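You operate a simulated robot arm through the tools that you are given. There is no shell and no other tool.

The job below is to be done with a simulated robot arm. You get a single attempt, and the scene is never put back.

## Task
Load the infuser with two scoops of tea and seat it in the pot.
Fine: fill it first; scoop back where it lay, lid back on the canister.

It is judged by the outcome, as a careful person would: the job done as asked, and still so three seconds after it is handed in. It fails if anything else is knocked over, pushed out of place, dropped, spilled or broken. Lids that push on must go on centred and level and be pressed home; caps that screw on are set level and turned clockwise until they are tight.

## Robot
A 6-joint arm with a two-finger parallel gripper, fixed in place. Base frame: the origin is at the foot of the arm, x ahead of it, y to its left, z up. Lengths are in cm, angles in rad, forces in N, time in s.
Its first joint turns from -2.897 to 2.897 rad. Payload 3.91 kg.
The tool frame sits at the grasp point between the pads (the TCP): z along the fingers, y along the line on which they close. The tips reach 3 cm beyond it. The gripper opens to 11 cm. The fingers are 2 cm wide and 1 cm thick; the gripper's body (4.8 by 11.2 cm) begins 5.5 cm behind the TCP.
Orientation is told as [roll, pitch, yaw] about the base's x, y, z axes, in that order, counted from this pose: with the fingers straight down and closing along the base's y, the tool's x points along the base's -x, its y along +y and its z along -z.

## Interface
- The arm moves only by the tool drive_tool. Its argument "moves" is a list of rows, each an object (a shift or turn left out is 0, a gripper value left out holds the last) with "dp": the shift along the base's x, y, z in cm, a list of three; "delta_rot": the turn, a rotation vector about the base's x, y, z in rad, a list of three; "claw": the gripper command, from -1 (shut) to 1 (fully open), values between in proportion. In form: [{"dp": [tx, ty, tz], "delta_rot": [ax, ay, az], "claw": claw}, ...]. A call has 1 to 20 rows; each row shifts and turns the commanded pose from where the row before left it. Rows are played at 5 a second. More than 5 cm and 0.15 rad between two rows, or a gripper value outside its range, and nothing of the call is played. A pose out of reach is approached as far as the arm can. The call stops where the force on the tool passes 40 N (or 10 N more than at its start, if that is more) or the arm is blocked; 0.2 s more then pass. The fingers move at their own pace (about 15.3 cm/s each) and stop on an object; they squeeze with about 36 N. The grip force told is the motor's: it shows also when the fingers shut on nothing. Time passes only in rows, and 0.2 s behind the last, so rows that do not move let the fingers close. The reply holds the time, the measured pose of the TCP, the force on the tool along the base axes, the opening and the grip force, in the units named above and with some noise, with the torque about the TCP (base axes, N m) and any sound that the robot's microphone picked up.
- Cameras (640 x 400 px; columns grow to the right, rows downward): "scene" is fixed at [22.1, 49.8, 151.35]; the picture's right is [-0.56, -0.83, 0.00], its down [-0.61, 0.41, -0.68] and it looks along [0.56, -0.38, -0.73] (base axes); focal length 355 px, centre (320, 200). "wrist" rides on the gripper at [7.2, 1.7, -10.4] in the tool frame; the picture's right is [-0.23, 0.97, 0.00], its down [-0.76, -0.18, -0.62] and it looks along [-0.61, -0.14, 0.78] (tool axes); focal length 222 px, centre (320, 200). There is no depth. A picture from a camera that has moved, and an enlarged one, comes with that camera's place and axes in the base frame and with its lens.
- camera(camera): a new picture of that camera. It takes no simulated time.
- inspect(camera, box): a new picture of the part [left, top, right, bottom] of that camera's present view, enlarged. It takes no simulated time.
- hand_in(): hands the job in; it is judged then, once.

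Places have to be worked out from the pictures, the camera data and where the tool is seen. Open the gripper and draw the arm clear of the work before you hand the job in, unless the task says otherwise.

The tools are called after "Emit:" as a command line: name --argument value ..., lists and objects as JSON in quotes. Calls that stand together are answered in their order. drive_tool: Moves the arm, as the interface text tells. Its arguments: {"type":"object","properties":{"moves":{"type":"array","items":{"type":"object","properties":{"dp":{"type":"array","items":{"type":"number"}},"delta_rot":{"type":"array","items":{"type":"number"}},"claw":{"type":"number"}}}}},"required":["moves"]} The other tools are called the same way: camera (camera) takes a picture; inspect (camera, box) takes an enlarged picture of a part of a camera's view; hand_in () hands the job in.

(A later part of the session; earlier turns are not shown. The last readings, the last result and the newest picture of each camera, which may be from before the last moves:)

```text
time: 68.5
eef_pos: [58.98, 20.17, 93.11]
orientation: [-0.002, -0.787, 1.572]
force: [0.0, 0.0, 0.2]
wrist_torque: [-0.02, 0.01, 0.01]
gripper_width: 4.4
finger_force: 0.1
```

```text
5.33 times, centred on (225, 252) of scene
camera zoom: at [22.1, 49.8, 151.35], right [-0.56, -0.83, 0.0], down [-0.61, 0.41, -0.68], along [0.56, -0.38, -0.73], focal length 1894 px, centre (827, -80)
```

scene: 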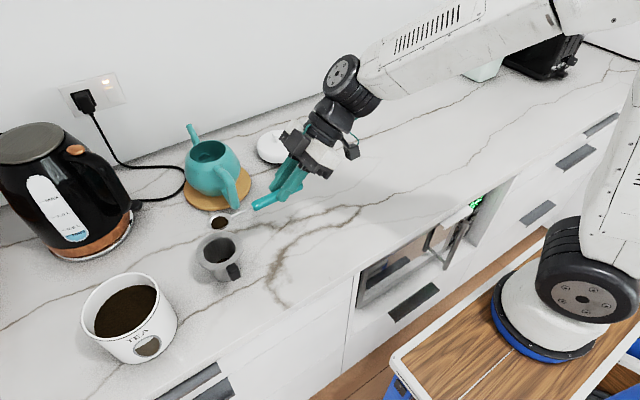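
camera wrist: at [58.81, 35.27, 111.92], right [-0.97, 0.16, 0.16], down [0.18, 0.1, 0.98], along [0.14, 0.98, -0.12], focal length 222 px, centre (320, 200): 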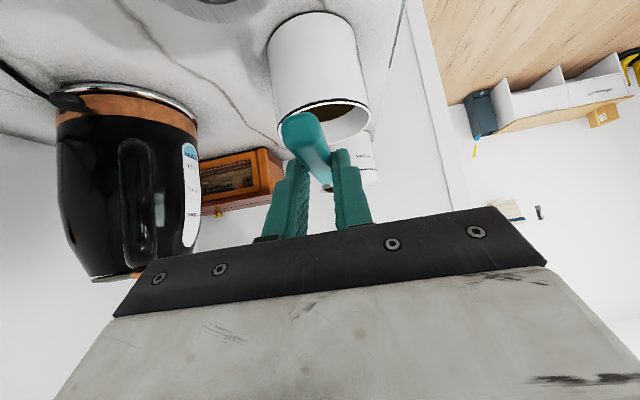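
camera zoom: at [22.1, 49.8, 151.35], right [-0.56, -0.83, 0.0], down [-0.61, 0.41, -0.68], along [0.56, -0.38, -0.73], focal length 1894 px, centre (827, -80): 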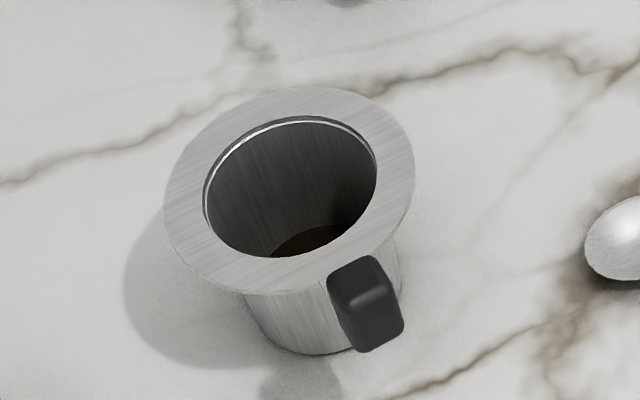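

The infuser body is ~5.5 cm wide, with the tab projecting horizontally toward -x at flange level (z≈97.5). I'll retreat from the scoop, straighten the tool and turn back to yaw 0 above the tab.

Emit:
drive_tool --moves '[{"dp": [0, -2, 2]}, {"dp": [0, -2, 3]}, {"dp": [0, 0, 4.5]}, {"dp": [0, 1, 4], "delta_rot": [-0.131, 0, 0]}, {"dp": [0, 3, 3], "delta_rot": [-0.131, 0, 0]}, {"dp": [0, 4, 0], "delta_rot": [-0.131, 0, 0]}, {"dp": [0, 4, 0], "delta_rot": [-0.131, 0, 0]}, {"dp": [0, 4, 0], "delta_rot": [-0.131, 0, 0]}, {"dp": [0, 3, 0], "delta_rot": [-0.131, 0, 0]}, {"dp": [-0.5, 3, 0], "delta_rot": [0, 0, -0.1428]}, {"dp": [-0.5, 3, 0], "delta_rot": [0, 0, -0.1428]}, {"dp": [-0.5, 2, 0], "delta_rot": [0, 0, -0.1428]}, {"dp": [-0.5, 1, 0], "delta_rot": [0, 0, -0.1428]}, {"dp": [0, 0, 0], "delta_rot": [0, 0, -0.1428]}, {"dp": [0, 0, 0], "delta_rot": [0, 0, -0.1428]}, {"dp": [0, 0, 0], "delta_rot": [0, 0, -0.1428]}, {"dp": [0, 0, 0], "delta_rot": [0, 0, -0.1428]}, {"dp": [0, 0, 0], "delta_rot": [0, 0, -0.1428]}, {"dp": [0, 0, 0], "delta_rot": [0, 0, -0.1428]}, {"dp": [0, 0, 0], "delta_rot": [0, 0, -0.1428]}]'

Emit:
camera --camera "wrist"

Emit:
camera --camera "scene"

```text
time: 72.7
eef_pos: [56.89, 44.21, 109.62]
orientation: [-0.002, 0.0, -0.002]
force: [-0.9, -0.8, -0.2]
wrist_torque: [0.0, 0.02, 0.0]
gripper_width: 4.4
finger_force: 0.1
```

```text
taken
camera wrist: at [49.68, 45.93, 119.98], right [0.23, 0.97, 0.0], down [0.76, -0.18, 0.62], along [0.61, -0.14, -0.78], focal length 222 px, centre (320, 200)
```

wrist: 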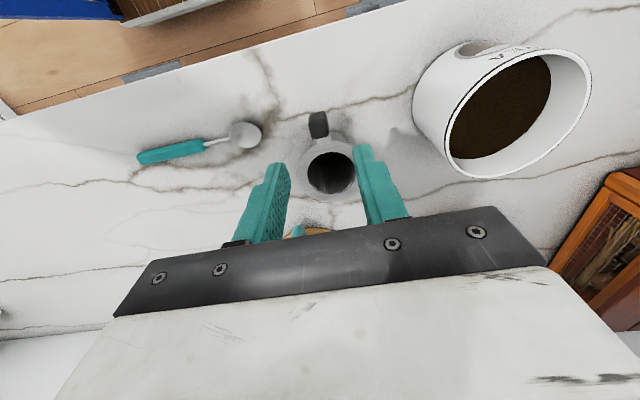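

```text
taken
```

scene: 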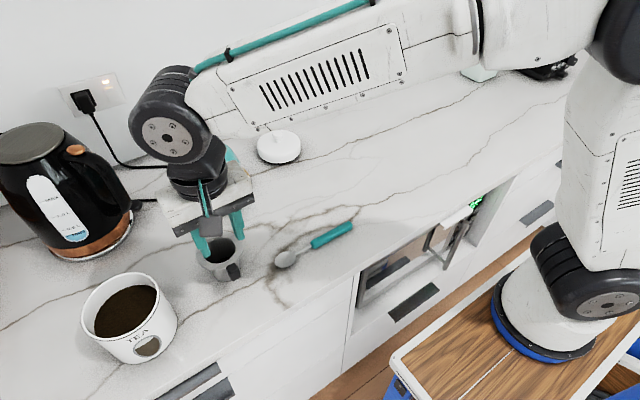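

Emit:
inspect --camera "wrist" --box '[260, 90, 400, 210]'

Emit:
inspect --camera "wrist" --box '[400, 30, 600, 190]'

```text
3.33 times, centred on (330, 150) of wrist
camera zoom: at [49.68, 45.93, 119.98], right [0.23, 0.97, 0.0], down [0.76, -0.18, 0.62], along [0.61, -0.14, -0.78], focal length 740 px, centre (287, 367)
```

zoom: 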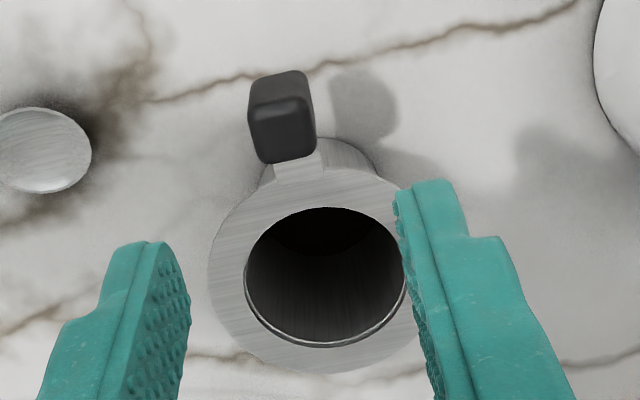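

```text
2.50 times, centred on (500, 110) of wrist
camera zoom: at [49.68, 45.93, 119.98], right [0.23, 0.97, 0.0], down [0.76, -0.18, 0.62], along [0.61, -0.14, -0.78], focal length 555 px, centre (-130, 425)
```

zoom: 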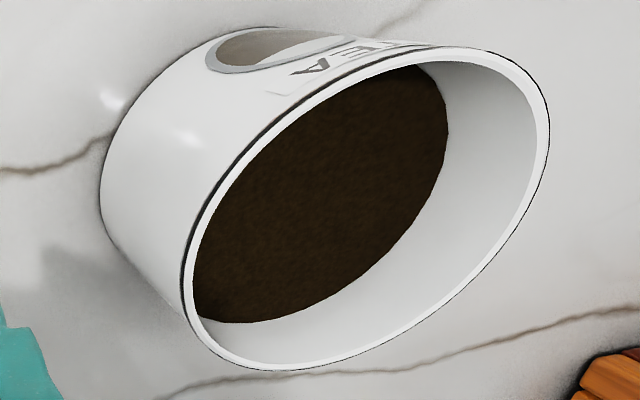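

Tab block is centred at about (57.9, 43.9, 97.2), about 2.1 cm wide in y. Descending to straddle it with the fingertips.

Emit:
drive_tool --moves '[{"dp": [0.7, -0.25, -2]}, {"dp": [0, 0, -3]}, {"dp": [0, 0, -2.5]}, {"dp": [0, 0, -1.5]}, {"dp": [0, 0, -1]}, {"dp": [0, 0, 0]}]'

Emit:
inspect --camera "wrist" --box '[220, 20, 420, 220]'

Emit:
inspect --camera "scene" --box '[165, 190, 285, 300]'

```text
time: 74.1
eef_pos: [57.56, 43.87, 99.56]
orientation: [-0.002, 0.0, 0.0]
force: [0.7, -0.1, -0.7]
wrist_torque: [-0.02, 0.02, 0.03]
gripper_width: 4.42
finger_force: 0.1
```

```text
2.00 times, centred on (320, 120) of wrist
camera zoom: at [50.4, 45.57, 109.95], right [0.23, 0.97, 0.0], down [0.76, -0.18, 0.62], along [0.61, -0.14, -0.78], focal length 444 px, centre (320, 360)
```

zoom: 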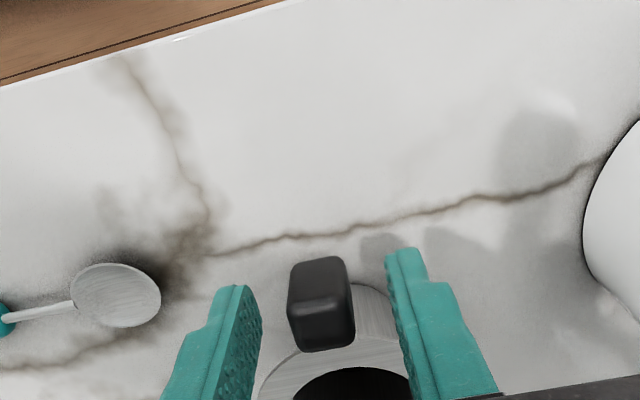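

```text
3.64 times, centred on (225, 245) of scene
camera zoom: at [22.1, 49.8, 151.35], right [-0.56, -0.83, 0.0], down [-0.61, 0.41, -0.68], along [0.56, -0.38, -0.73], focal length 1292 px, centre (666, 36)
```

zoom: 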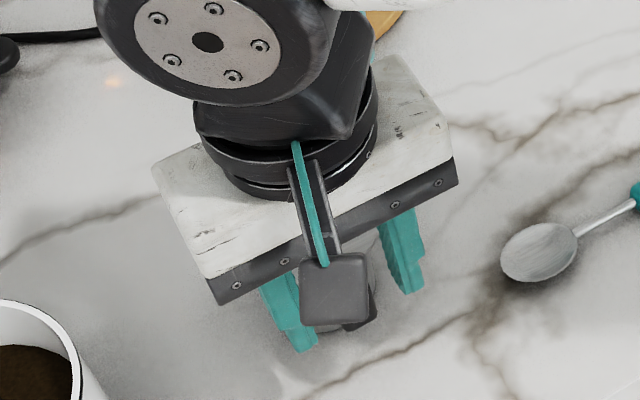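

The tab sits centred between the fingertips. Lowering a touch more and closing gently in stages.

Emit:
drive_tool --moves '[{"dp": [-0.1, 0.05, -0.5]}, {"claw": -0.4}, {"claw": -0.55}, {"claw": -1}, {"claw": -1}]'

Emit:
inspect --camera "wrist" --box '[220, 20, 420, 220]'

Emit:
inspect --camera "scene" --box '[165, 190, 285, 300]'

```text
time: 75.3
eef_pos: [57.53, 43.98, 99.2]
orientation: [-0.002, 0.0, -0.001]
force: [-0.2, 0.5, 0.1]
wrist_torque: [-0.06, 0.02, -0.02]
gripper_width: 1.73
finger_force: 35.8
```

```text
2.00 times, centred on (320, 120) of wrist
camera zoom: at [50.3, 45.65, 109.53], right [0.23, 0.97, 0.0], down [0.76, -0.18, 0.62], along [0.61, -0.14, -0.78], focal length 444 px, centre (320, 360)
```

zoom: 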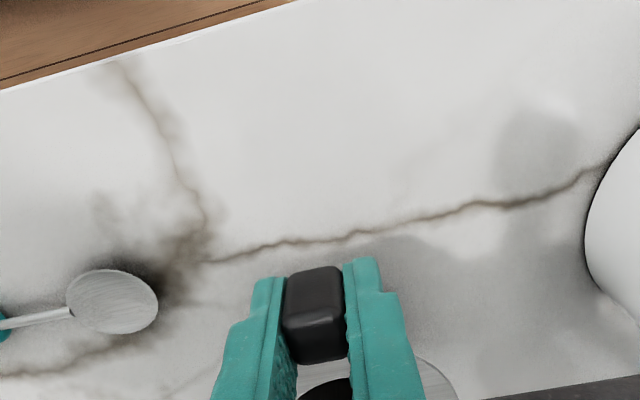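

```text
3.64 times, centred on (225, 245) of scene
camera zoom: at [22.1, 49.8, 151.35], right [-0.56, -0.83, 0.0], down [-0.61, 0.41, -0.68], along [0.56, -0.38, -0.73], focal length 1292 px, centre (666, 36)
```

zoom: 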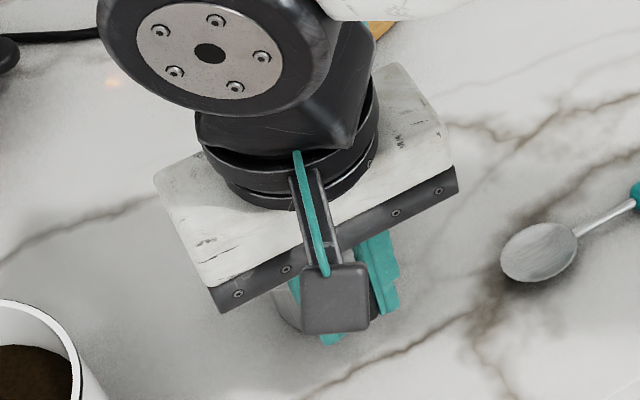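

Tab gripped (1.73 cm). Lifting gently and checking that the infuser stays level.

Emit:
drive_tool --moves '[{"dp": [0, 0, 0.5]}, {"dp": [0, 0, 1.5]}, {"dp": [0, 0, 2.5]}, {"dp": [0, 0, 3]}, {"dp": [0, 0, 3]}, {"dp": [0, 0, 3]}, {"dp": [0, 0, 2.5]}, {"dp": [0, 0, 0]}]'

Emit:
camera --camera "wrist"

Emit:
camera --camera "scene"

Emit:
inspect --camera "scene" --box '[165, 150, 285, 260]'

```text
time: 77.1
eef_pos: [57.58, 44.03, 115.33]
orientation: [-0.003, 0.0, 0.001]
force: [0.8, 0.1, -0.3]
wrist_torque: [0.0, 0.03, 0.0]
gripper_width: 1.73
finger_force: 36.2
```

```text
taken
camera wrist: at [50.32, 45.76, 125.58], right [0.23, 0.97, 0.0], down [0.76, -0.18, 0.62], along [0.61, -0.14, -0.78], focal length 222 px, centre (320, 200)
```

wrist: 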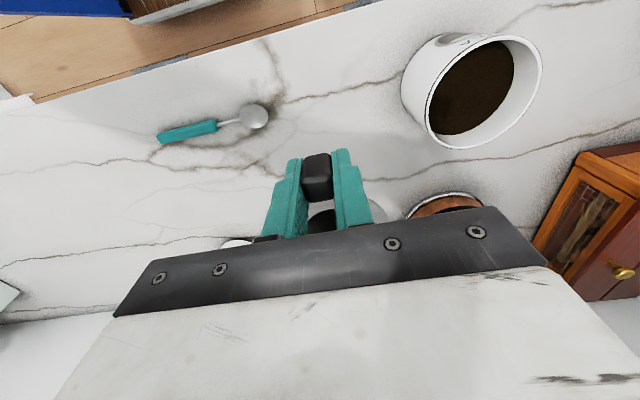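

```text
taken
```

scene: 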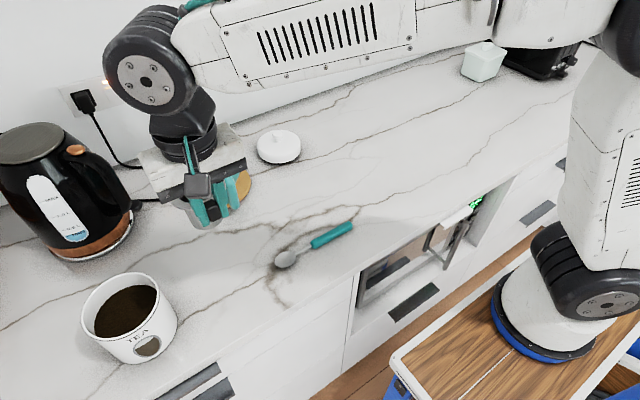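

```text
3.64 times, centred on (225, 205) of scene
camera zoom: at [22.1, 49.8, 151.35], right [-0.56, -0.83, 0.0], down [-0.61, 0.41, -0.68], along [0.56, -0.38, -0.73], focal length 1292 px, centre (666, 182)
```

zoom: 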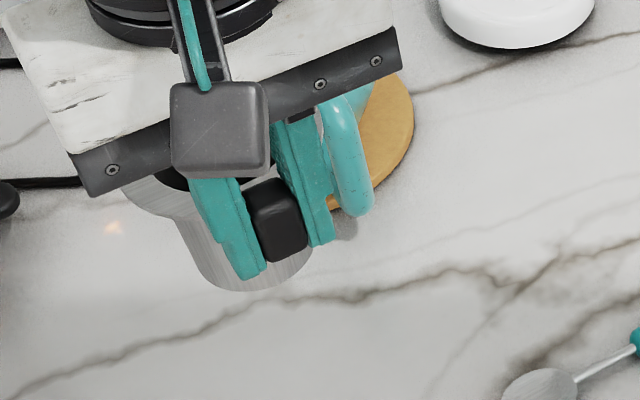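

The infuser is held securely. I'll swing it toward the pot while yawing +90° so the tab ends up on the pot's -y side, clear of the pot handle.

Emit:
drive_tool --moves '[{"dp": [2.65, -1.27, 0.3], "delta_rot": [0, 0, 0.1428]}, {"dp": [2.65, -1.27, 0.3], "delta_rot": [0, 0, 0.1428]}, {"dp": [2.65, -1.27, 0.3], "delta_rot": [0, 0, 0.1428]}, {"dp": [2.65, -1.27, 0.3], "delta_rot": [0, 0, 0.1428]}, {"dp": [2.65, -1.27, 0.3], "delta_rot": [0, 0, 0.1428]}, {"dp": [2.65, -1.27, 0.2], "delta_rot": [0, 0, 0.1428]}, {"dp": [2.65, -1.27, 0.2], "delta_rot": [0, 0, 0.1428]}, {"dp": [2.65, -1.27, 0], "delta_rot": [0, 0, 0.1428]}, {"dp": [2.65, -1.27, 0], "delta_rot": [0, 0, 0.1428]}, {"dp": [2.65, -1.27, 0], "delta_rot": [0, 0, 0.1428]}, {"dp": [2.7, -1.27, 0], "delta_rot": [0, 0, 0.1428]}, {"dp": [0, 0, 0]}]'

Emit:
camera --camera "wrist"

Emit:
camera --camera "scene"

Emit:
inspect --camera "scene" --box '[170, 70, 300, 220]'

```text
time: 79.7
eef_pos: [86.85, 29.98, 117.06]
orientation: [-0.001, 0.0, 1.573]
force: [0.7, -0.2, 0.5]
wrist_torque: [-0.02, 0.02, -0.01]
gripper_width: 1.72
finger_force: 36.0
```

```text
taken
camera wrist: at [85.14, 22.78, 127.36], right [-0.97, 0.23, 0.0], down [0.18, 0.76, 0.62], along [0.14, 0.61, -0.78], focal length 222 px, centre (320, 200)
```

wrist: 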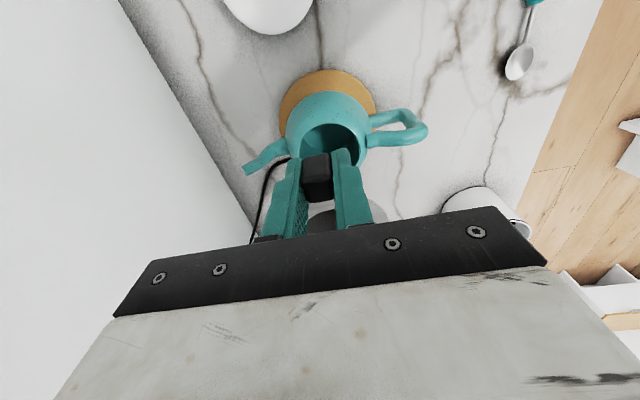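

```text
taken
```

scene: 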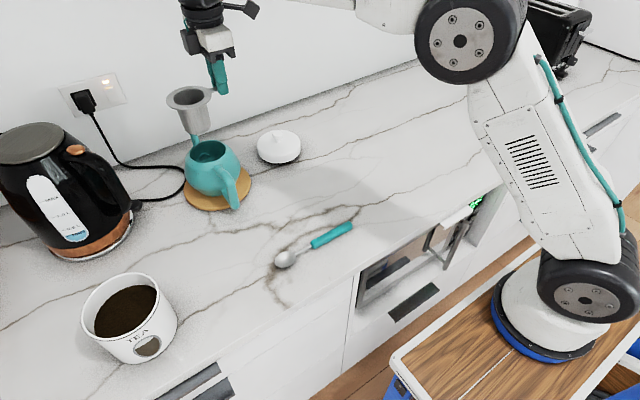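

```text
2.67 times, centred on (235, 145) of scene
camera zoom: at [22.1, 49.8, 151.35], right [-0.56, -0.83, 0.0], down [-0.61, 0.41, -0.68], along [0.56, -0.38, -0.73], focal length 947 px, centre (547, 347)
```

zoom: 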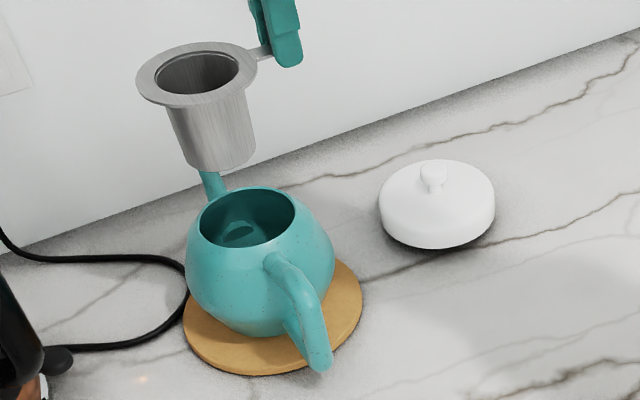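

The infuser hangs above the pot. Let me zoom in to check how level it is and where it sits relative to the opening.

Emit:
inspect --camera "scene" --box '[160, 70, 240, 140]'

Emit:
inspect --camera "scene" --box '[170, 120, 260, 215]'

Emit:
inspect --camera "wrist" --box '[230, 50, 440, 220]'

```text
5.71 times, centred on (200, 105) of scene
camera zoom: at [22.1, 49.8, 151.35], right [-0.56, -0.83, 0.0], down [-0.61, 0.41, -0.68], along [0.56, -0.38, -0.73], focal length 2030 px, centre (1006, 743)
```

zoom: 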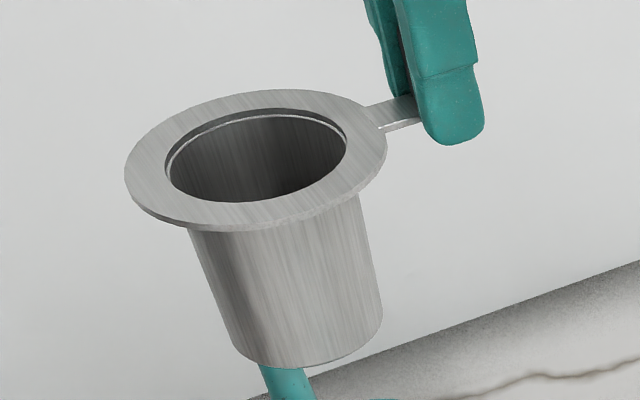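

```text
4.21 times, centred on (215, 168) of scene
camera zoom: at [22.1, 49.8, 151.35], right [-0.56, -0.83, 0.0], down [-0.61, 0.41, -0.68], along [0.56, -0.38, -0.73], focal length 1496 px, centre (762, 337)
```

zoom: 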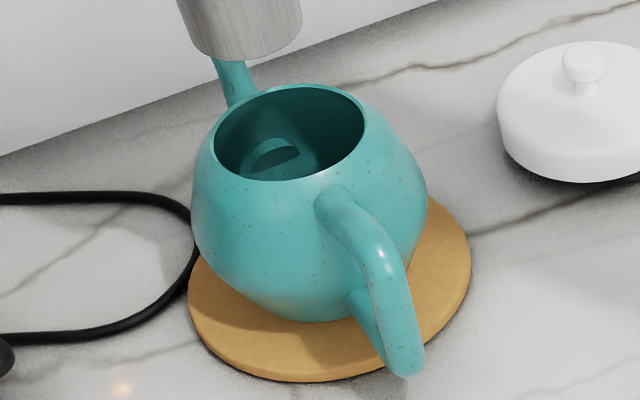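

```text
2.35 times, centred on (335, 135) of wrist
camera zoom: at [85.14, 22.78, 127.36], right [-0.97, 0.23, 0.0], down [0.18, 0.76, 0.62], along [0.14, 0.61, -0.78], focal length 523 px, centre (285, 353)
```

zoom: 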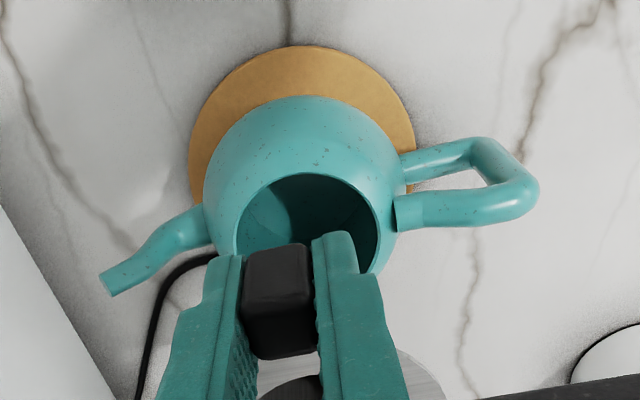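

The flange appears level. Comparing rays, pot opening centre ≈(86.9, 36.1, 100.8) and infuser centre ≈(86.8, 36.7), so I'll shift -0.55 cm in y and lower until the bottom is just above the rim, then recheck.

Emit:
drive_tool --moves '[{"dp": [0.05, -0.55, -1]}, {"dp": [0, 0, -1.5]}, {"dp": [0, 0, -1.5]}, {"dp": [0, 0, -1]}, {"dp": [0, 0, -0.5]}, {"dp": [0, 0, 0]}]'

Emit:
inspect --camera "scene" --box '[160, 90, 260, 190]'

Emit:
inspect --camera "wrist" --box '[230, 50, 440, 220]'

```text
time: 81.1
eef_pos: [86.9, 29.37, 111.61]
orientation: [-0.002, 0.001, 1.57]
force: [0.3, -0.9, -0.8]
wrist_torque: [0.0, -0.01, 0.01]
gripper_width: 1.68
finger_force: 35.7
```

```text
4.00 times, centred on (210, 140) of scene
camera zoom: at [22.1, 49.8, 151.35], right [-0.56, -0.83, 0.0], down [-0.61, 0.41, -0.68], along [0.56, -0.38, -0.73], focal length 1421 px, centre (760, 440)
```

zoom: 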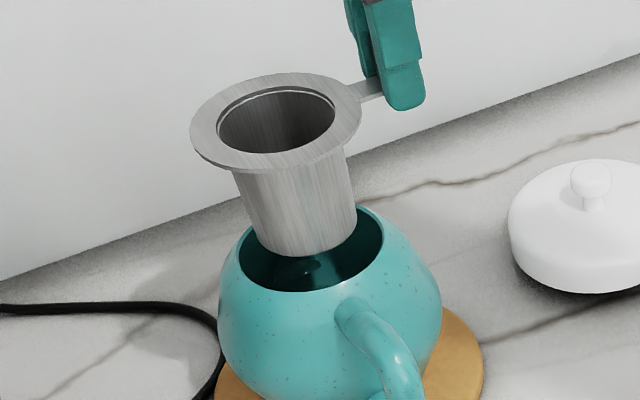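

```text
2.35 times, centred on (335, 135) of wrist
camera zoom: at [85.19, 22.14, 121.88], right [-0.97, 0.23, 0.0], down [0.18, 0.76, 0.62], along [0.14, 0.61, -0.78], focal length 523 px, centre (285, 353)
```

zoom: 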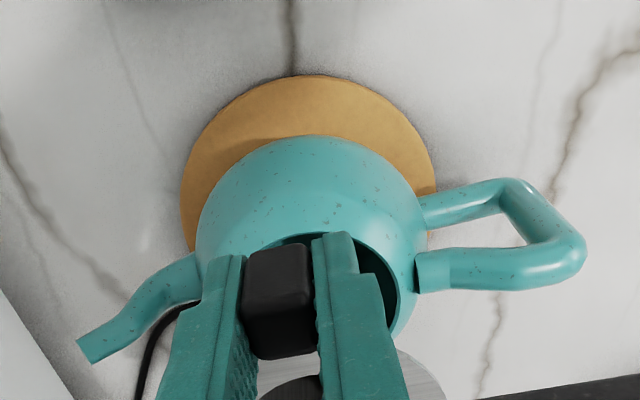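

Now both centres agree at about (86.9, 36.0–36.1). Lowering the basket into the opening until the flange is just above the rim.

Emit:
drive_tool --moves '[{"dp": [0, 0.1, -1]}, {"dp": [0, 0, -1.2]}, {"dp": [0, 0, -1.2]}, {"dp": [0, 0, -1.2]}, {"dp": [0, 0, -1]}, {"dp": [0, 0, -0.8]}, {"dp": [0, 0, 0]}]'

Emit:
inspect --camera "scene" --box '[160, 90, 260, 190]'

```text
time: 82.7
eef_pos: [86.94, 29.52, 105.12]
orientation: [-0.003, 0.0, 1.571]
force: [0.9, -0.1, -0.8]
wrist_torque: [-0.02, 0.0, -0.03]
gripper_width: 1.7
finger_force: 35.5
```

```text
4.00 times, centred on (210, 140) of scene
camera zoom: at [22.1, 49.8, 151.35], right [-0.56, -0.83, 0.0], down [-0.61, 0.41, -0.68], along [0.56, -0.38, -0.73], focal length 1421 px, centre (760, 440)
```

zoom: 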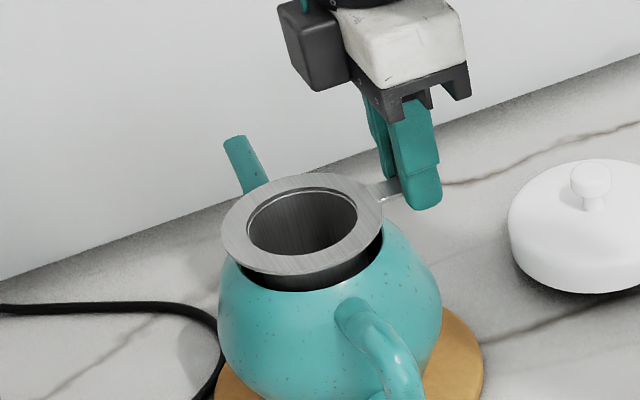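

Well centred, flange about 1.8 cm above the rim, no contact. Continuing down slowly.

Emit:
drive_tool --moves '[{"dp": [0.05, -0.05, -0.6]}, {"dp": [0, 0, -0.5]}, {"dp": [0, 0, -0.2]}, {"dp": [0, 0, 0]}]'

Emit:
inspect --camera "scene" --box '[170, 120, 250, 190]'

```text
time: 83.7
eef_pos: [86.87, 29.51, 103.79]
orientation: [-0.003, 0.0, 1.571]
force: [1.1, 0.6, -0.3]
wrist_torque: [-0.02, 0.01, 0.01]
gripper_width: 1.72
finger_force: 35.0
```

```text
5.71 times, centred on (210, 155) of scene
camera zoom: at [22.1, 49.8, 151.35], right [-0.56, -0.83, 0.0], down [-0.61, 0.41, -0.68], along [0.56, -0.38, -0.73], focal length 2030 px, centre (949, 457)
```

zoom: 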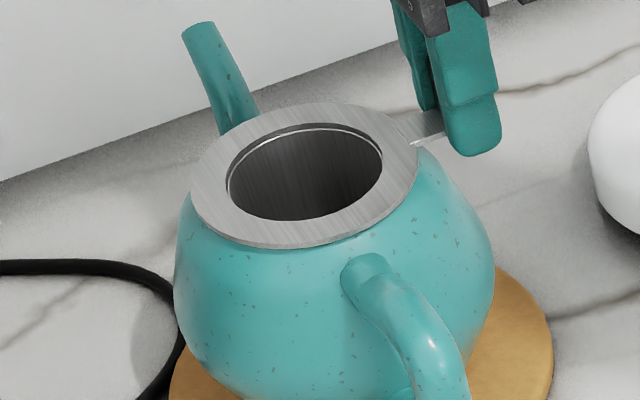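

Aligned within a millimetre or two with about half a centimetre to go. Creeping down until contact.

Emit:
drive_tool --moves '[{"dp": [0, 0, -0.2]}, {"dp": [0, 0, -0.1]}, {"dp": [0, 0, -0.1]}, {"dp": [0, 0, 0]}]'

Emit:
inspect --camera "scene" --box '[170, 120, 250, 190]'

```text
time: 84.7
eef_pos: [86.87, 29.56, 103.53]
orientation: [-0.001, -0.001, 1.57]
force: [-0.7, -0.6, 4.8]
wrist_torque: [0.15, 0.03, 0.02]
gripper_width: 1.71
finger_force: 35.5
```

```text
5.71 times, centred on (210, 155) of scene
camera zoom: at [22.1, 49.8, 151.35], right [-0.56, -0.83, 0.0], down [-0.61, 0.41, -0.68], along [0.56, -0.38, -0.73], focal length 2030 px, centre (949, 457)
```

zoom: 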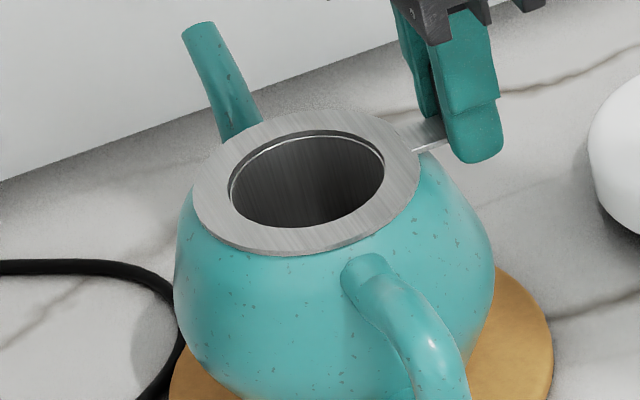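

Contact at ~5 N with the flange on the rim. Opening the fingers gently.

Emit:
drive_tool --moves '[{"claw": -0.65}, {"claw": -0.55}, {"claw": -0.4}, {"claw": -0.4}]'

Emit:
inspect --camera "scene" --box '[170, 120, 250, 190]'

Emit:
inspect --camera "wrist" --box '[230, 50, 440, 220]'

```text
time: 85.7
eef_pos: [86.81, 29.53, 103.44]
orientation: [-0.002, 0.0, 1.571]
force: [-0.6, -0.2, 0.7]
wrist_torque: [0.03, -0.01, 0.02]
gripper_width: 3.3
finger_force: 0.0
```

```text
5.71 times, centred on (210, 155) of scene
camera zoom: at [22.1, 49.8, 151.35], right [-0.56, -0.83, 0.0], down [-0.61, 0.41, -0.68], along [0.56, -0.38, -0.73], focal length 2030 px, centre (949, 457)
```

zoom: 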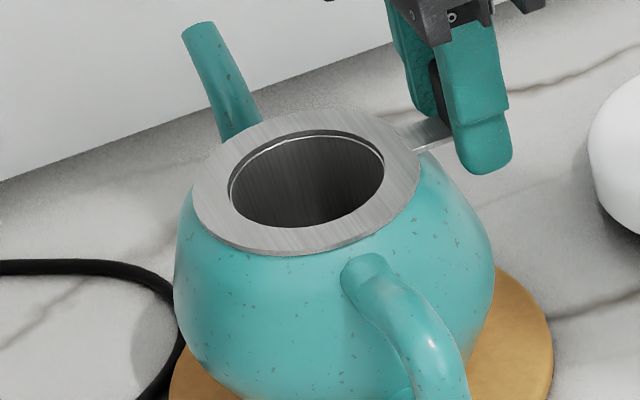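

```text
2.35 times, centred on (335, 135) of wrist
camera zoom: at [85.1, 22.28, 113.75], right [-0.97, 0.23, 0.0], down [0.18, 0.76, 0.62], along [0.14, 0.61, -0.78], focal length 523 px, centre (285, 353)
```

zoom: 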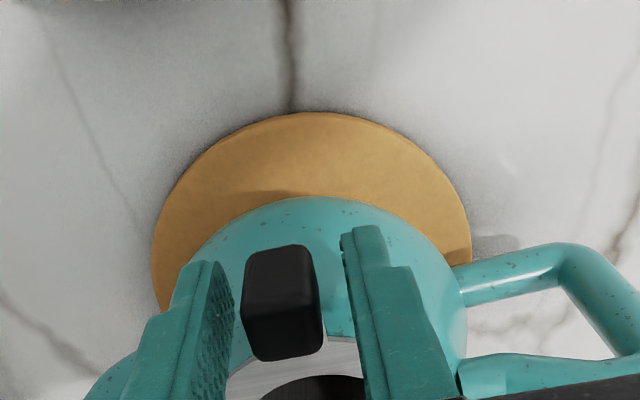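

Released with no shift. Opening a bit more and retracting straight up, then checking the seat from above.

Emit:
drive_tool --moves '[{"dp": [0, 0, 0], "claw": -0.25}, {"dp": [0, 0, 1]}, {"dp": [0, 0, 2]}, {"dp": [0, 0, 4]}, {"dp": [0, -3, 4]}, {"dp": [0, -4, 3]}, {"dp": [0, -4, 0]}, {"dp": [0, 0, 0]}]'

Emit:
camera --camera "wrist"

Emit:
inspect --camera "scene" --box '[170, 110, 320, 220]'

```text
time: 87.5
eef_pos: [86.94, 18.54, 117.63]
orientation: [-0.002, 0.001, 1.572]
force: [0.2, -0.1, -0.2]
wrist_torque: [-0.01, -0.03, 0.0]
gripper_width: 4.13
finger_force: 0.1
```

```text
taken
camera wrist: at [85.19, 11.36, 127.95], right [-0.97, 0.23, 0.0], down [0.18, 0.76, 0.62], along [0.14, 0.61, -0.78], focal length 222 px, centre (320, 200)
```

wrist: 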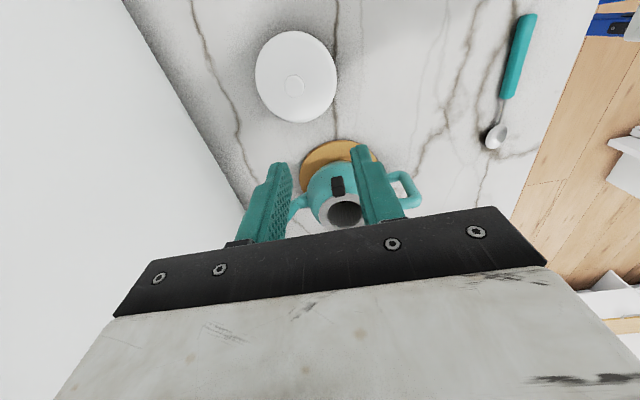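

```text
3.64 times, centred on (245, 165) of scene
camera zoom: at [22.1, 49.8, 151.35], right [-0.56, -0.83, 0.0], down [-0.61, 0.41, -0.68], along [0.56, -0.38, -0.73], focal length 1292 px, centre (593, 327)
```

zoom: 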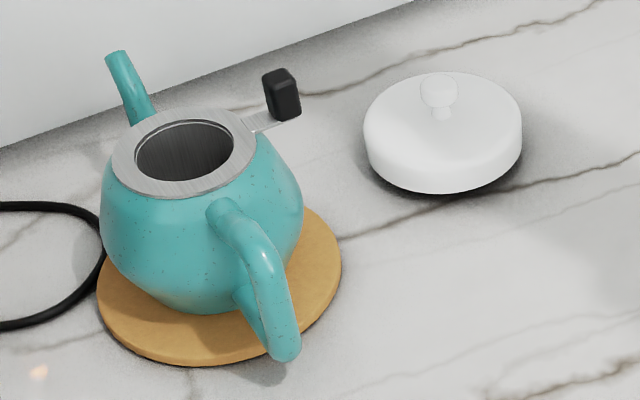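

The infuser is seated level in the pot with its tab clear of the pot handle. Next I'll go look at the canister from the wrist camera, at yaw 0, to fix its 1 cm shift before lidding it.

Emit:
drive_tool --moves '[{"dp": [-2.9, 2.7, 0], "delta_rot": [0, 0, -0.1428]}, {"dp": [-2.9, 2.9, 0], "delta_rot": [0, 0, -0.1428]}, {"dp": [-2.9, 2.9, 0], "delta_rot": [0, 0, -0.1428]}, {"dp": [-2.9, 2.9, -0.5], "delta_rot": [0, 0, -0.1428]}, {"dp": [-2.9, 2.9, -0.5], "delta_rot": [0, 0, -0.1428]}, {"dp": [-2.9, 2.9, -0.5], "delta_rot": [0, 0, -0.1428]}, {"dp": [-2.9, 2.9, -0.5], "delta_rot": [0, 0, -0.1428]}, {"dp": [-2.9, 2.9, -0.5], "delta_rot": [0, 0, -0.1428]}, {"dp": [-2.9, 2.9, -0.5], "delta_rot": [0, 0, -0.1428]}, {"dp": [-2.9, 2.9, -0.5], "delta_rot": [0, 0, -0.1428]}, {"dp": [-2.9, 2.9, -0.5], "delta_rot": [0, 0, -0.1428]}, {"dp": [0, 0, 0]}]'

Emit:
camera --camera "wrist"

Emit:
inspect --camera "scene" --box '[60, 200, 220, 370]'

```text
time: 90.1
eef_pos: [54.87, 50.06, 113.6]
orientation: [-0.002, -0.001, -0.002]
force: [-0.4, -0.1, 0.3]
wrist_torque: [0.02, 0.0, -0.01]
gripper_width: 4.13
finger_force: 0.2
```

```text
taken
camera wrist: at [47.68, 51.87, 123.92], right [0.23, 0.97, 0.0], down [0.76, -0.18, 0.62], along [0.61, -0.14, -0.78], focal length 222 px, centre (320, 200)
```

wrist: 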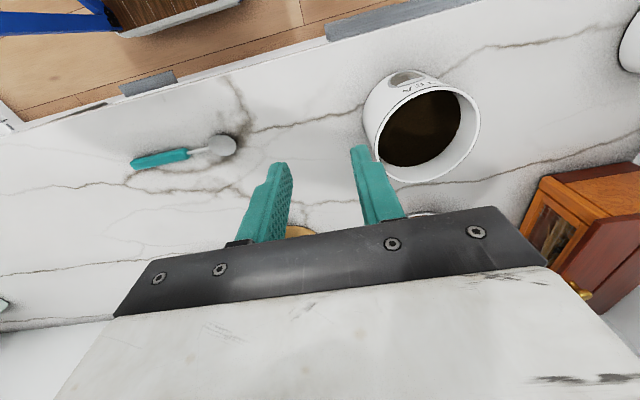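

```text
2.35 times, centred on (140, 285) of scene
camera zoom: at [22.1, 49.8, 151.35], right [-0.56, -0.83, 0.0], down [-0.61, 0.41, -0.68], along [0.56, -0.38, -0.73], focal length 836 px, centre (744, 0)
```

zoom: 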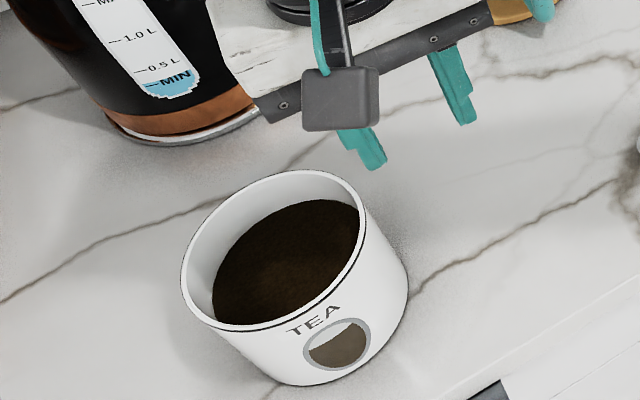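

Comparing with the first picture, the canister sits about 1 cm further in +y than it did. Let me get its precise rim location from the wrist camera.

Emit:
inspect --camera "wrist" --box '[340, 60, 500, 190]'

```text
3.08 times, centred on (420, 125) of wrist
camera zoom: at [47.68, 51.87, 123.92], right [0.23, 0.97, 0.0], down [0.76, -0.18, 0.62], along [0.61, -0.14, -0.78], focal length 684 px, centre (12, 431)
```

zoom: 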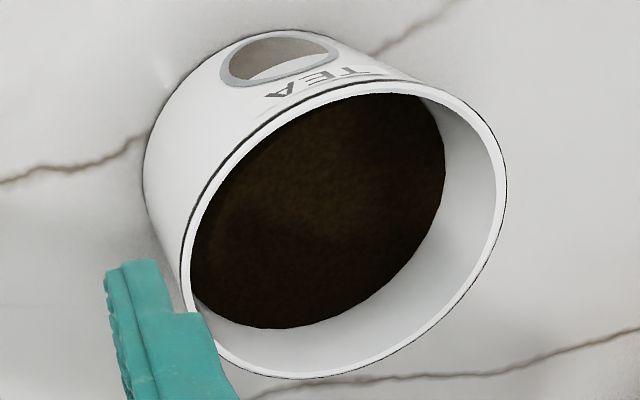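

Rim centre is now about (60.1, 61.15, 100.3), versus roughly (60.4, 60.1) at the start. I'll grip the near wall (one finger inside above the tea, one outside) and slide it back; first hover above that wall.

Emit:
drive_tool --moves '[{"dp": [2.6, 2.8, -1]}, {"dp": [2.6, 2.75, -1]}, {"dp": [0, 0, -3]}, {"dp": [0, 0, -2.5]}, {"dp": [0, 0, -1.5]}, {"dp": [0, 0, 0]}]'

Emit:
inspect --camera "scene" --box '[60, 200, 220, 370]'

Emit:
inspect --camera "wrist" --box '[220, 20, 420, 220]'

```text
time: 91.5
eef_pos: [60.12, 55.67, 104.28]
orientation: [-0.001, 0.0, 0.001]
force: [-0.8, -0.6, 0.2]
wrist_torque: [-0.01, -0.03, 0.05]
gripper_width: 4.1
finger_force: 0.1
```

```text
2.35 times, centred on (140, 285) of scene
camera zoom: at [22.1, 49.8, 151.35], right [-0.56, -0.83, 0.0], down [-0.61, 0.41, -0.68], along [0.56, -0.38, -0.73], focal length 836 px, centre (744, 0)
```

zoom: 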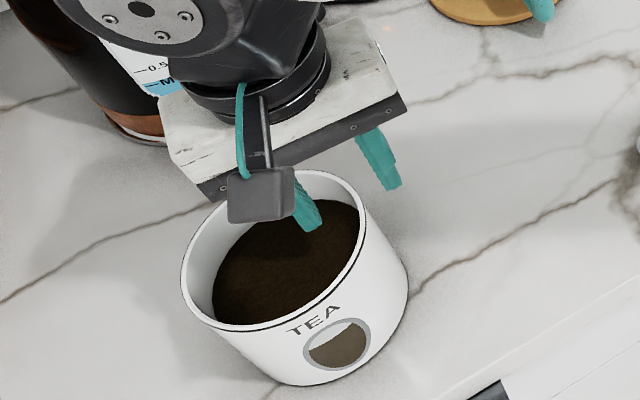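

```text
2.00 times, centred on (320, 120) of wrist
camera zoom: at [52.84, 57.42, 114.62], right [0.23, 0.97, 0.0], down [0.76, -0.18, 0.62], along [0.61, -0.14, -0.78], focal length 444 px, centre (320, 360)
```

zoom: 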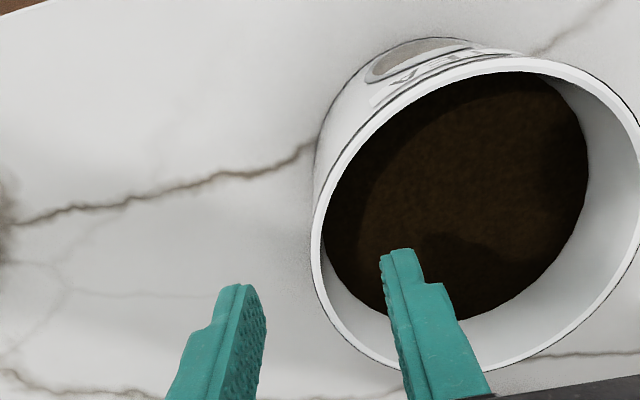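

The fingers straddle the near wall evenly. Lowering so the tips are ~2 cm below the rim, still above the tea, then closing.

Emit:
drive_tool --moves '[{"dp": [0, 0, -1.5]}, {"dp": [0, 0, -1.3]}, {"dp": [0, 0, 0]}, {"claw": -0.6}, {"claw": -0.8}, {"claw": -0.88}, {"claw": -0.88}]'

Emit:
inspect --camera "scene" --box '[60, 200, 220, 370]'

Emit:
inspect --camera "wrist" --box '[220, 20, 420, 220]'

```text
time: 93.1
eef_pos: [60.09, 55.74, 101.52]
orientation: [-0.002, -0.001, 0.0]
force: [0.1, -0.4, -1.0]
wrist_torque: [0.02, -0.01, 0.02]
gripper_width: 0.67
finger_force: 0.0
```

```text
2.35 times, centred on (140, 285) of scene
camera zoom: at [22.1, 49.8, 151.35], right [-0.56, -0.83, 0.0], down [-0.61, 0.41, -0.68], along [0.56, -0.38, -0.73], focal length 836 px, centre (744, 0)
```

zoom: 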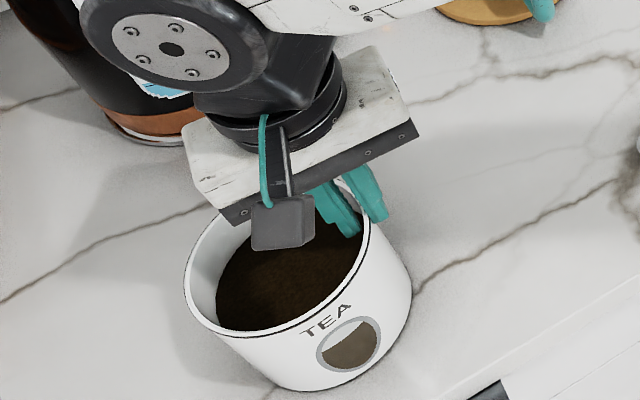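

```text
2.00 times, centred on (320, 120) of wrist
camera zoom: at [52.87, 57.45, 111.91], right [0.23, 0.97, 0.0], down [0.76, -0.18, 0.62], along [0.61, -0.14, -0.78], focal length 444 px, centre (320, 360)
```

zoom: 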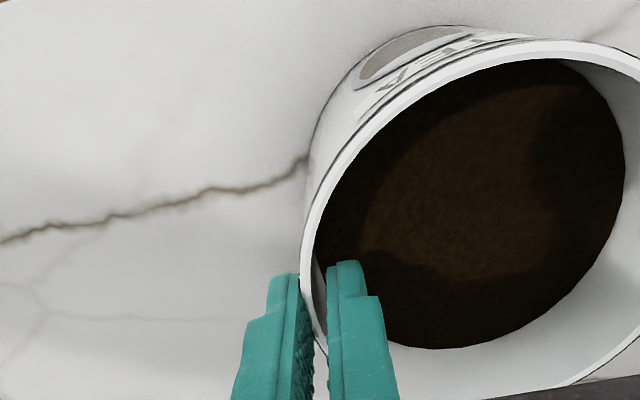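

Near-closed around the wall. Closing fully and sliding the canister back toward its original position in a first partial move.

Emit:
drive_tool --moves '[{"claw": -1}, {"claw": -1}, {"dp": [0.08, -0.25, 0]}, {"dp": [0.08, -0.25, 0]}, {"dp": [0.08, -0.25, 0]}, {"dp": [0, 0, 0]}]'

Emit:
inspect --camera "scene" --box '[60, 200, 220, 370]'

```text
time: 94.5
eef_pos: [60.4, 54.95, 101.53]
orientation: [-0.001, -0.002, 0.002]
force: [-0.6, 1.6, 0.1]
wrist_torque: [0.08, 0.08, 0.03]
gripper_width: 0.27
finger_force: 36.5
```

```text
2.35 times, centred on (140, 285) of scene
camera zoom: at [22.1, 49.8, 151.35], right [-0.56, -0.83, 0.0], down [-0.61, 0.41, -0.68], along [0.56, -0.38, -0.73], focal length 836 px, centre (744, 0)
```

zoom: 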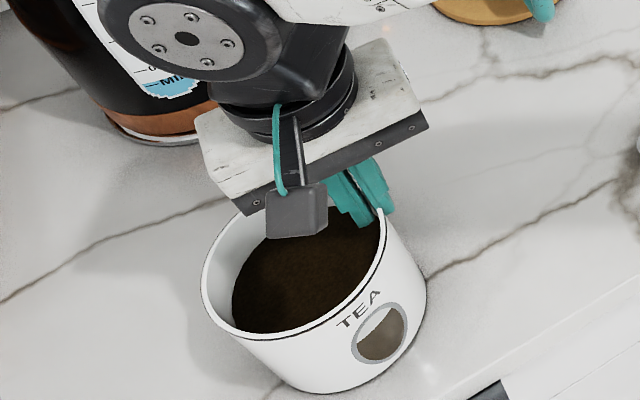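

The canister moved but also rotated a bit about its axis. Let me look closely before the next adjustment.

Emit:
inspect --camera "scene" --box '[80, 240, 200, 370]'

Emit:
inspect --camera "wrist" --box '[220, 0, 500, 220]'

```text
3.08 times, centred on (140, 305) of scene
camera zoom: at [22.1, 49.8, 151.35], right [-0.56, -0.83, 0.0], down [-0.61, 0.41, -0.68], along [0.56, -0.38, -0.73], focal length 1093 px, centre (874, -123)
```

zoom: 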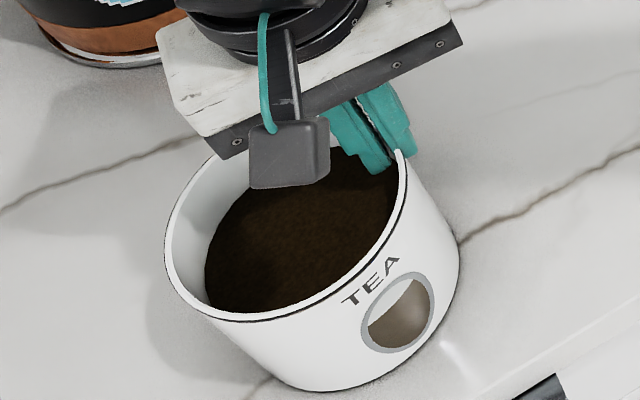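

```text
1.82 times, centred on (360, 110) of wrist
camera zoom: at [53.13, 56.71, 111.92], right [0.23, 0.97, 0.0], down [0.76, -0.18, 0.62], along [0.61, -0.14, -0.78], focal length 404 px, centre (247, 364)
```

zoom: 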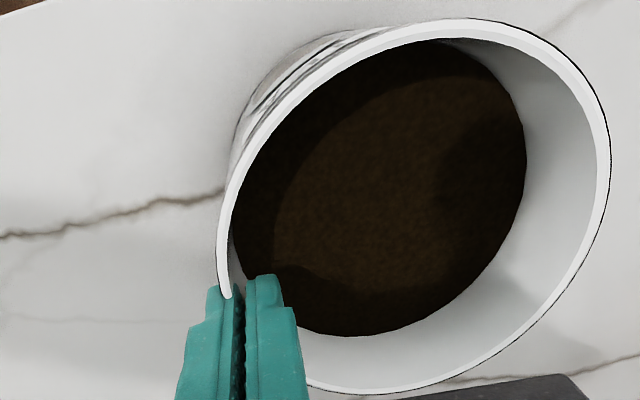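

The canister's centre is now ≈(59.25, 60.1) and it's turned ~20°. Turning the gripped wall by -20° with a small shift should bring both its position and its label back.

Emit:
drive_tool --moves '[{"dp": [-0.1, -0.02, 0], "delta_rot": [0, 0, -0.06]}, {"dp": [-0.1, -0.02, 0], "delta_rot": [0, 0, -0.06]}, {"dp": [-0.1, -0.02, 0], "delta_rot": [0, 0, -0.06]}, {"dp": [-0.1, -0.02, 0], "delta_rot": [0, 0, -0.06]}, {"dp": [-0.1, 0, 0], "delta_rot": [0, 0, -0.06]}, {"dp": [0, 0, 0]}]'

Emit:
inspect --camera "scene" --box '[60, 200, 220, 370]'

Emit:
inspect --camera "wrist" --box '[220, 0, 500, 220]'

```text
time: 95.9
eef_pos: [59.96, 54.98, 101.6]
orientation: [-0.002, 0.0, -0.301]
force: [-1.4, 0.4, 0.3]
wrist_torque: [-0.02, 0.06, 0.08]
gripper_width: 0.23
finger_force: 35.9
```

```text
2.35 times, centred on (140, 285) of scene
camera zoom: at [22.1, 49.8, 151.35], right [-0.56, -0.83, 0.0], down [-0.61, 0.41, -0.68], along [0.56, -0.38, -0.73], focal length 836 px, centre (744, 0)
```

zoom: 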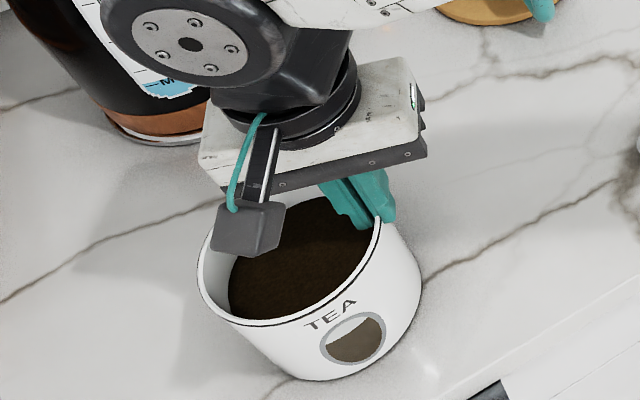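

```text
1.82 times, centred on (360, 110) of wrist
camera zoom: at [53.46, 58.73, 111.95], right [0.51, 0.86, 0.0], down [0.67, -0.39, 0.62], along [0.54, -0.32, -0.78], focal length 404 px, centre (247, 364)
```

zoom: 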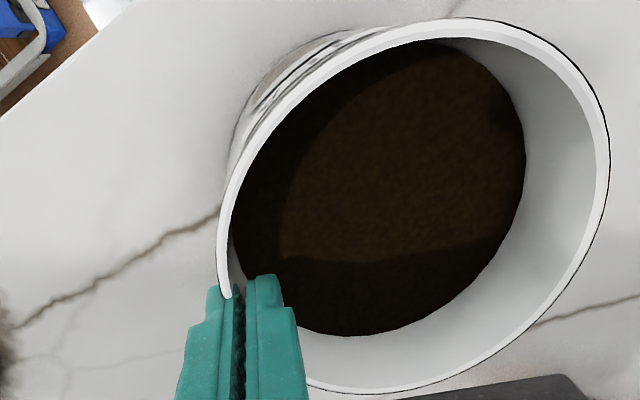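

Excellent, it moves rigidly and is nearly back. One last small correction.

Emit:
drive_tool --moves '[{"dp": [0.08, -0.12, 0], "delta_rot": [0, 0, -0.025]}, {"dp": [0.08, -0.1, 0], "delta_rot": [0, 0, -0.025]}, {"dp": [0, 0, 0]}]'

Emit:
inspect --camera "scene" --box '[60, 200, 220, 370]'

```text
time: 96.7
eef_pos: [60.05, 54.7, 101.67]
orientation: [-0.001, 0.0, -0.352]
force: [-1.0, 0.0, 0.6]
wrist_torque: [-0.02, 0.08, 0.1]
gripper_width: 0.23
finger_force: 36.3
```

```text
2.35 times, centred on (140, 285) of scene
camera zoom: at [22.1, 49.8, 151.35], right [-0.56, -0.83, 0.0], down [-0.61, 0.41, -0.68], along [0.56, -0.38, -0.73], focal length 836 px, centre (744, 0)
```

zoom: 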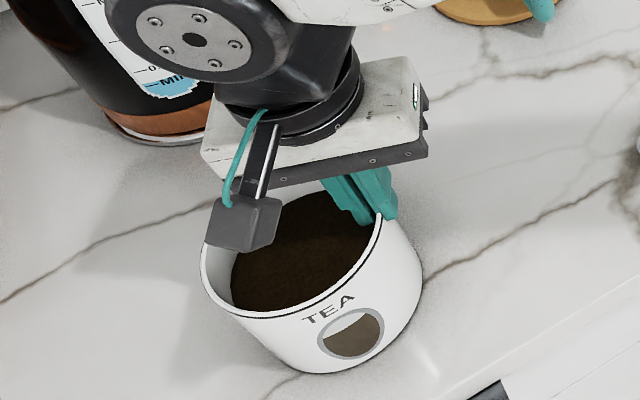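

The canister is back within a millimetre or two of its original position. Releasing the wall and lifting straight up.

Emit:
drive_tool --moves '[{"claw": -0.9}, {"claw": -0.75}, {"claw": -0.65}, {"dp": [0, 0, 1]}, {"dp": [0, 0, 2.5]}, {"dp": [0, 0, 4]}, {"dp": [0, -1, 4]}, {"dp": [0, 0, 0]}]'

Emit:
inspect --camera "scene" --box '[60, 200, 220, 370]'

Emit:
inspect --camera "wrist" --box '[280, 30, 500, 200]'

```text
time: 98.5
eef_pos: [60.05, 53.71, 113.07]
orientation: [-0.001, -0.001, -0.349]
force: [0.6, 0.6, 0.3]
wrist_torque: [0.02, 0.0, 0.0]
gripper_width: 1.93
finger_force: 0.1
```

```text
2.35 times, centred on (140, 285) of scene
camera zoom: at [22.1, 49.8, 151.35], right [-0.56, -0.83, 0.0], down [-0.61, 0.41, -0.68], along [0.56, -0.38, -0.73], focal length 836 px, centre (744, 0)
```

zoom: 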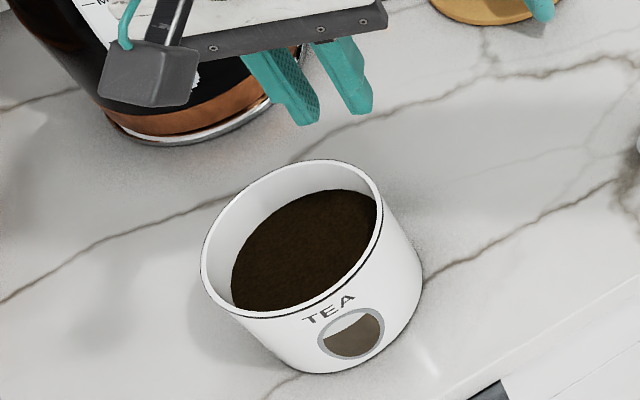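

```text
2.35 times, centred on (390, 115) of wrist
camera zoom: at [53.81, 57.76, 123.37], right [0.55, 0.84, 0.0], down [0.65, -0.43, 0.62], along [0.52, -0.34, -0.78], focal length 523 px, centre (155, 400)
```

zoom: 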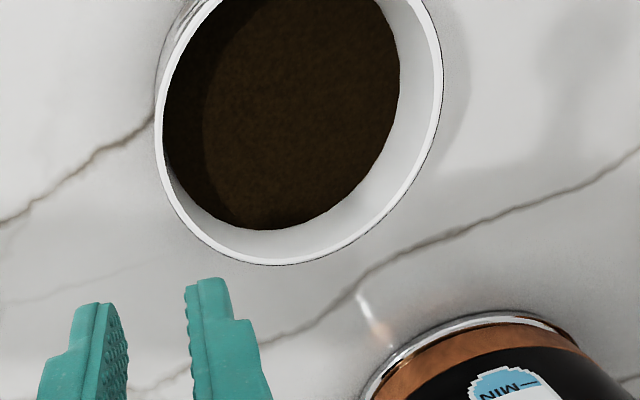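

The canister now matches the first picture. I'll take a fuller wrist view to pin the rim centre for the lid.

Emit:
inspect --camera "wrist" --box '[300, 0, 520, 160]'

```text
2.50 times, centred on (410, 80) of wrist
camera zoom: at [53.81, 57.76, 123.37], right [0.55, 0.84, 0.0], down [0.65, -0.43, 0.62], along [0.52, -0.34, -0.78], focal length 555 px, centre (95, 500)
```

zoom: 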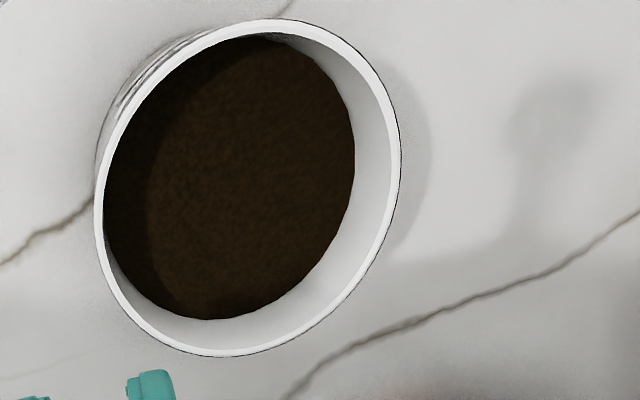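

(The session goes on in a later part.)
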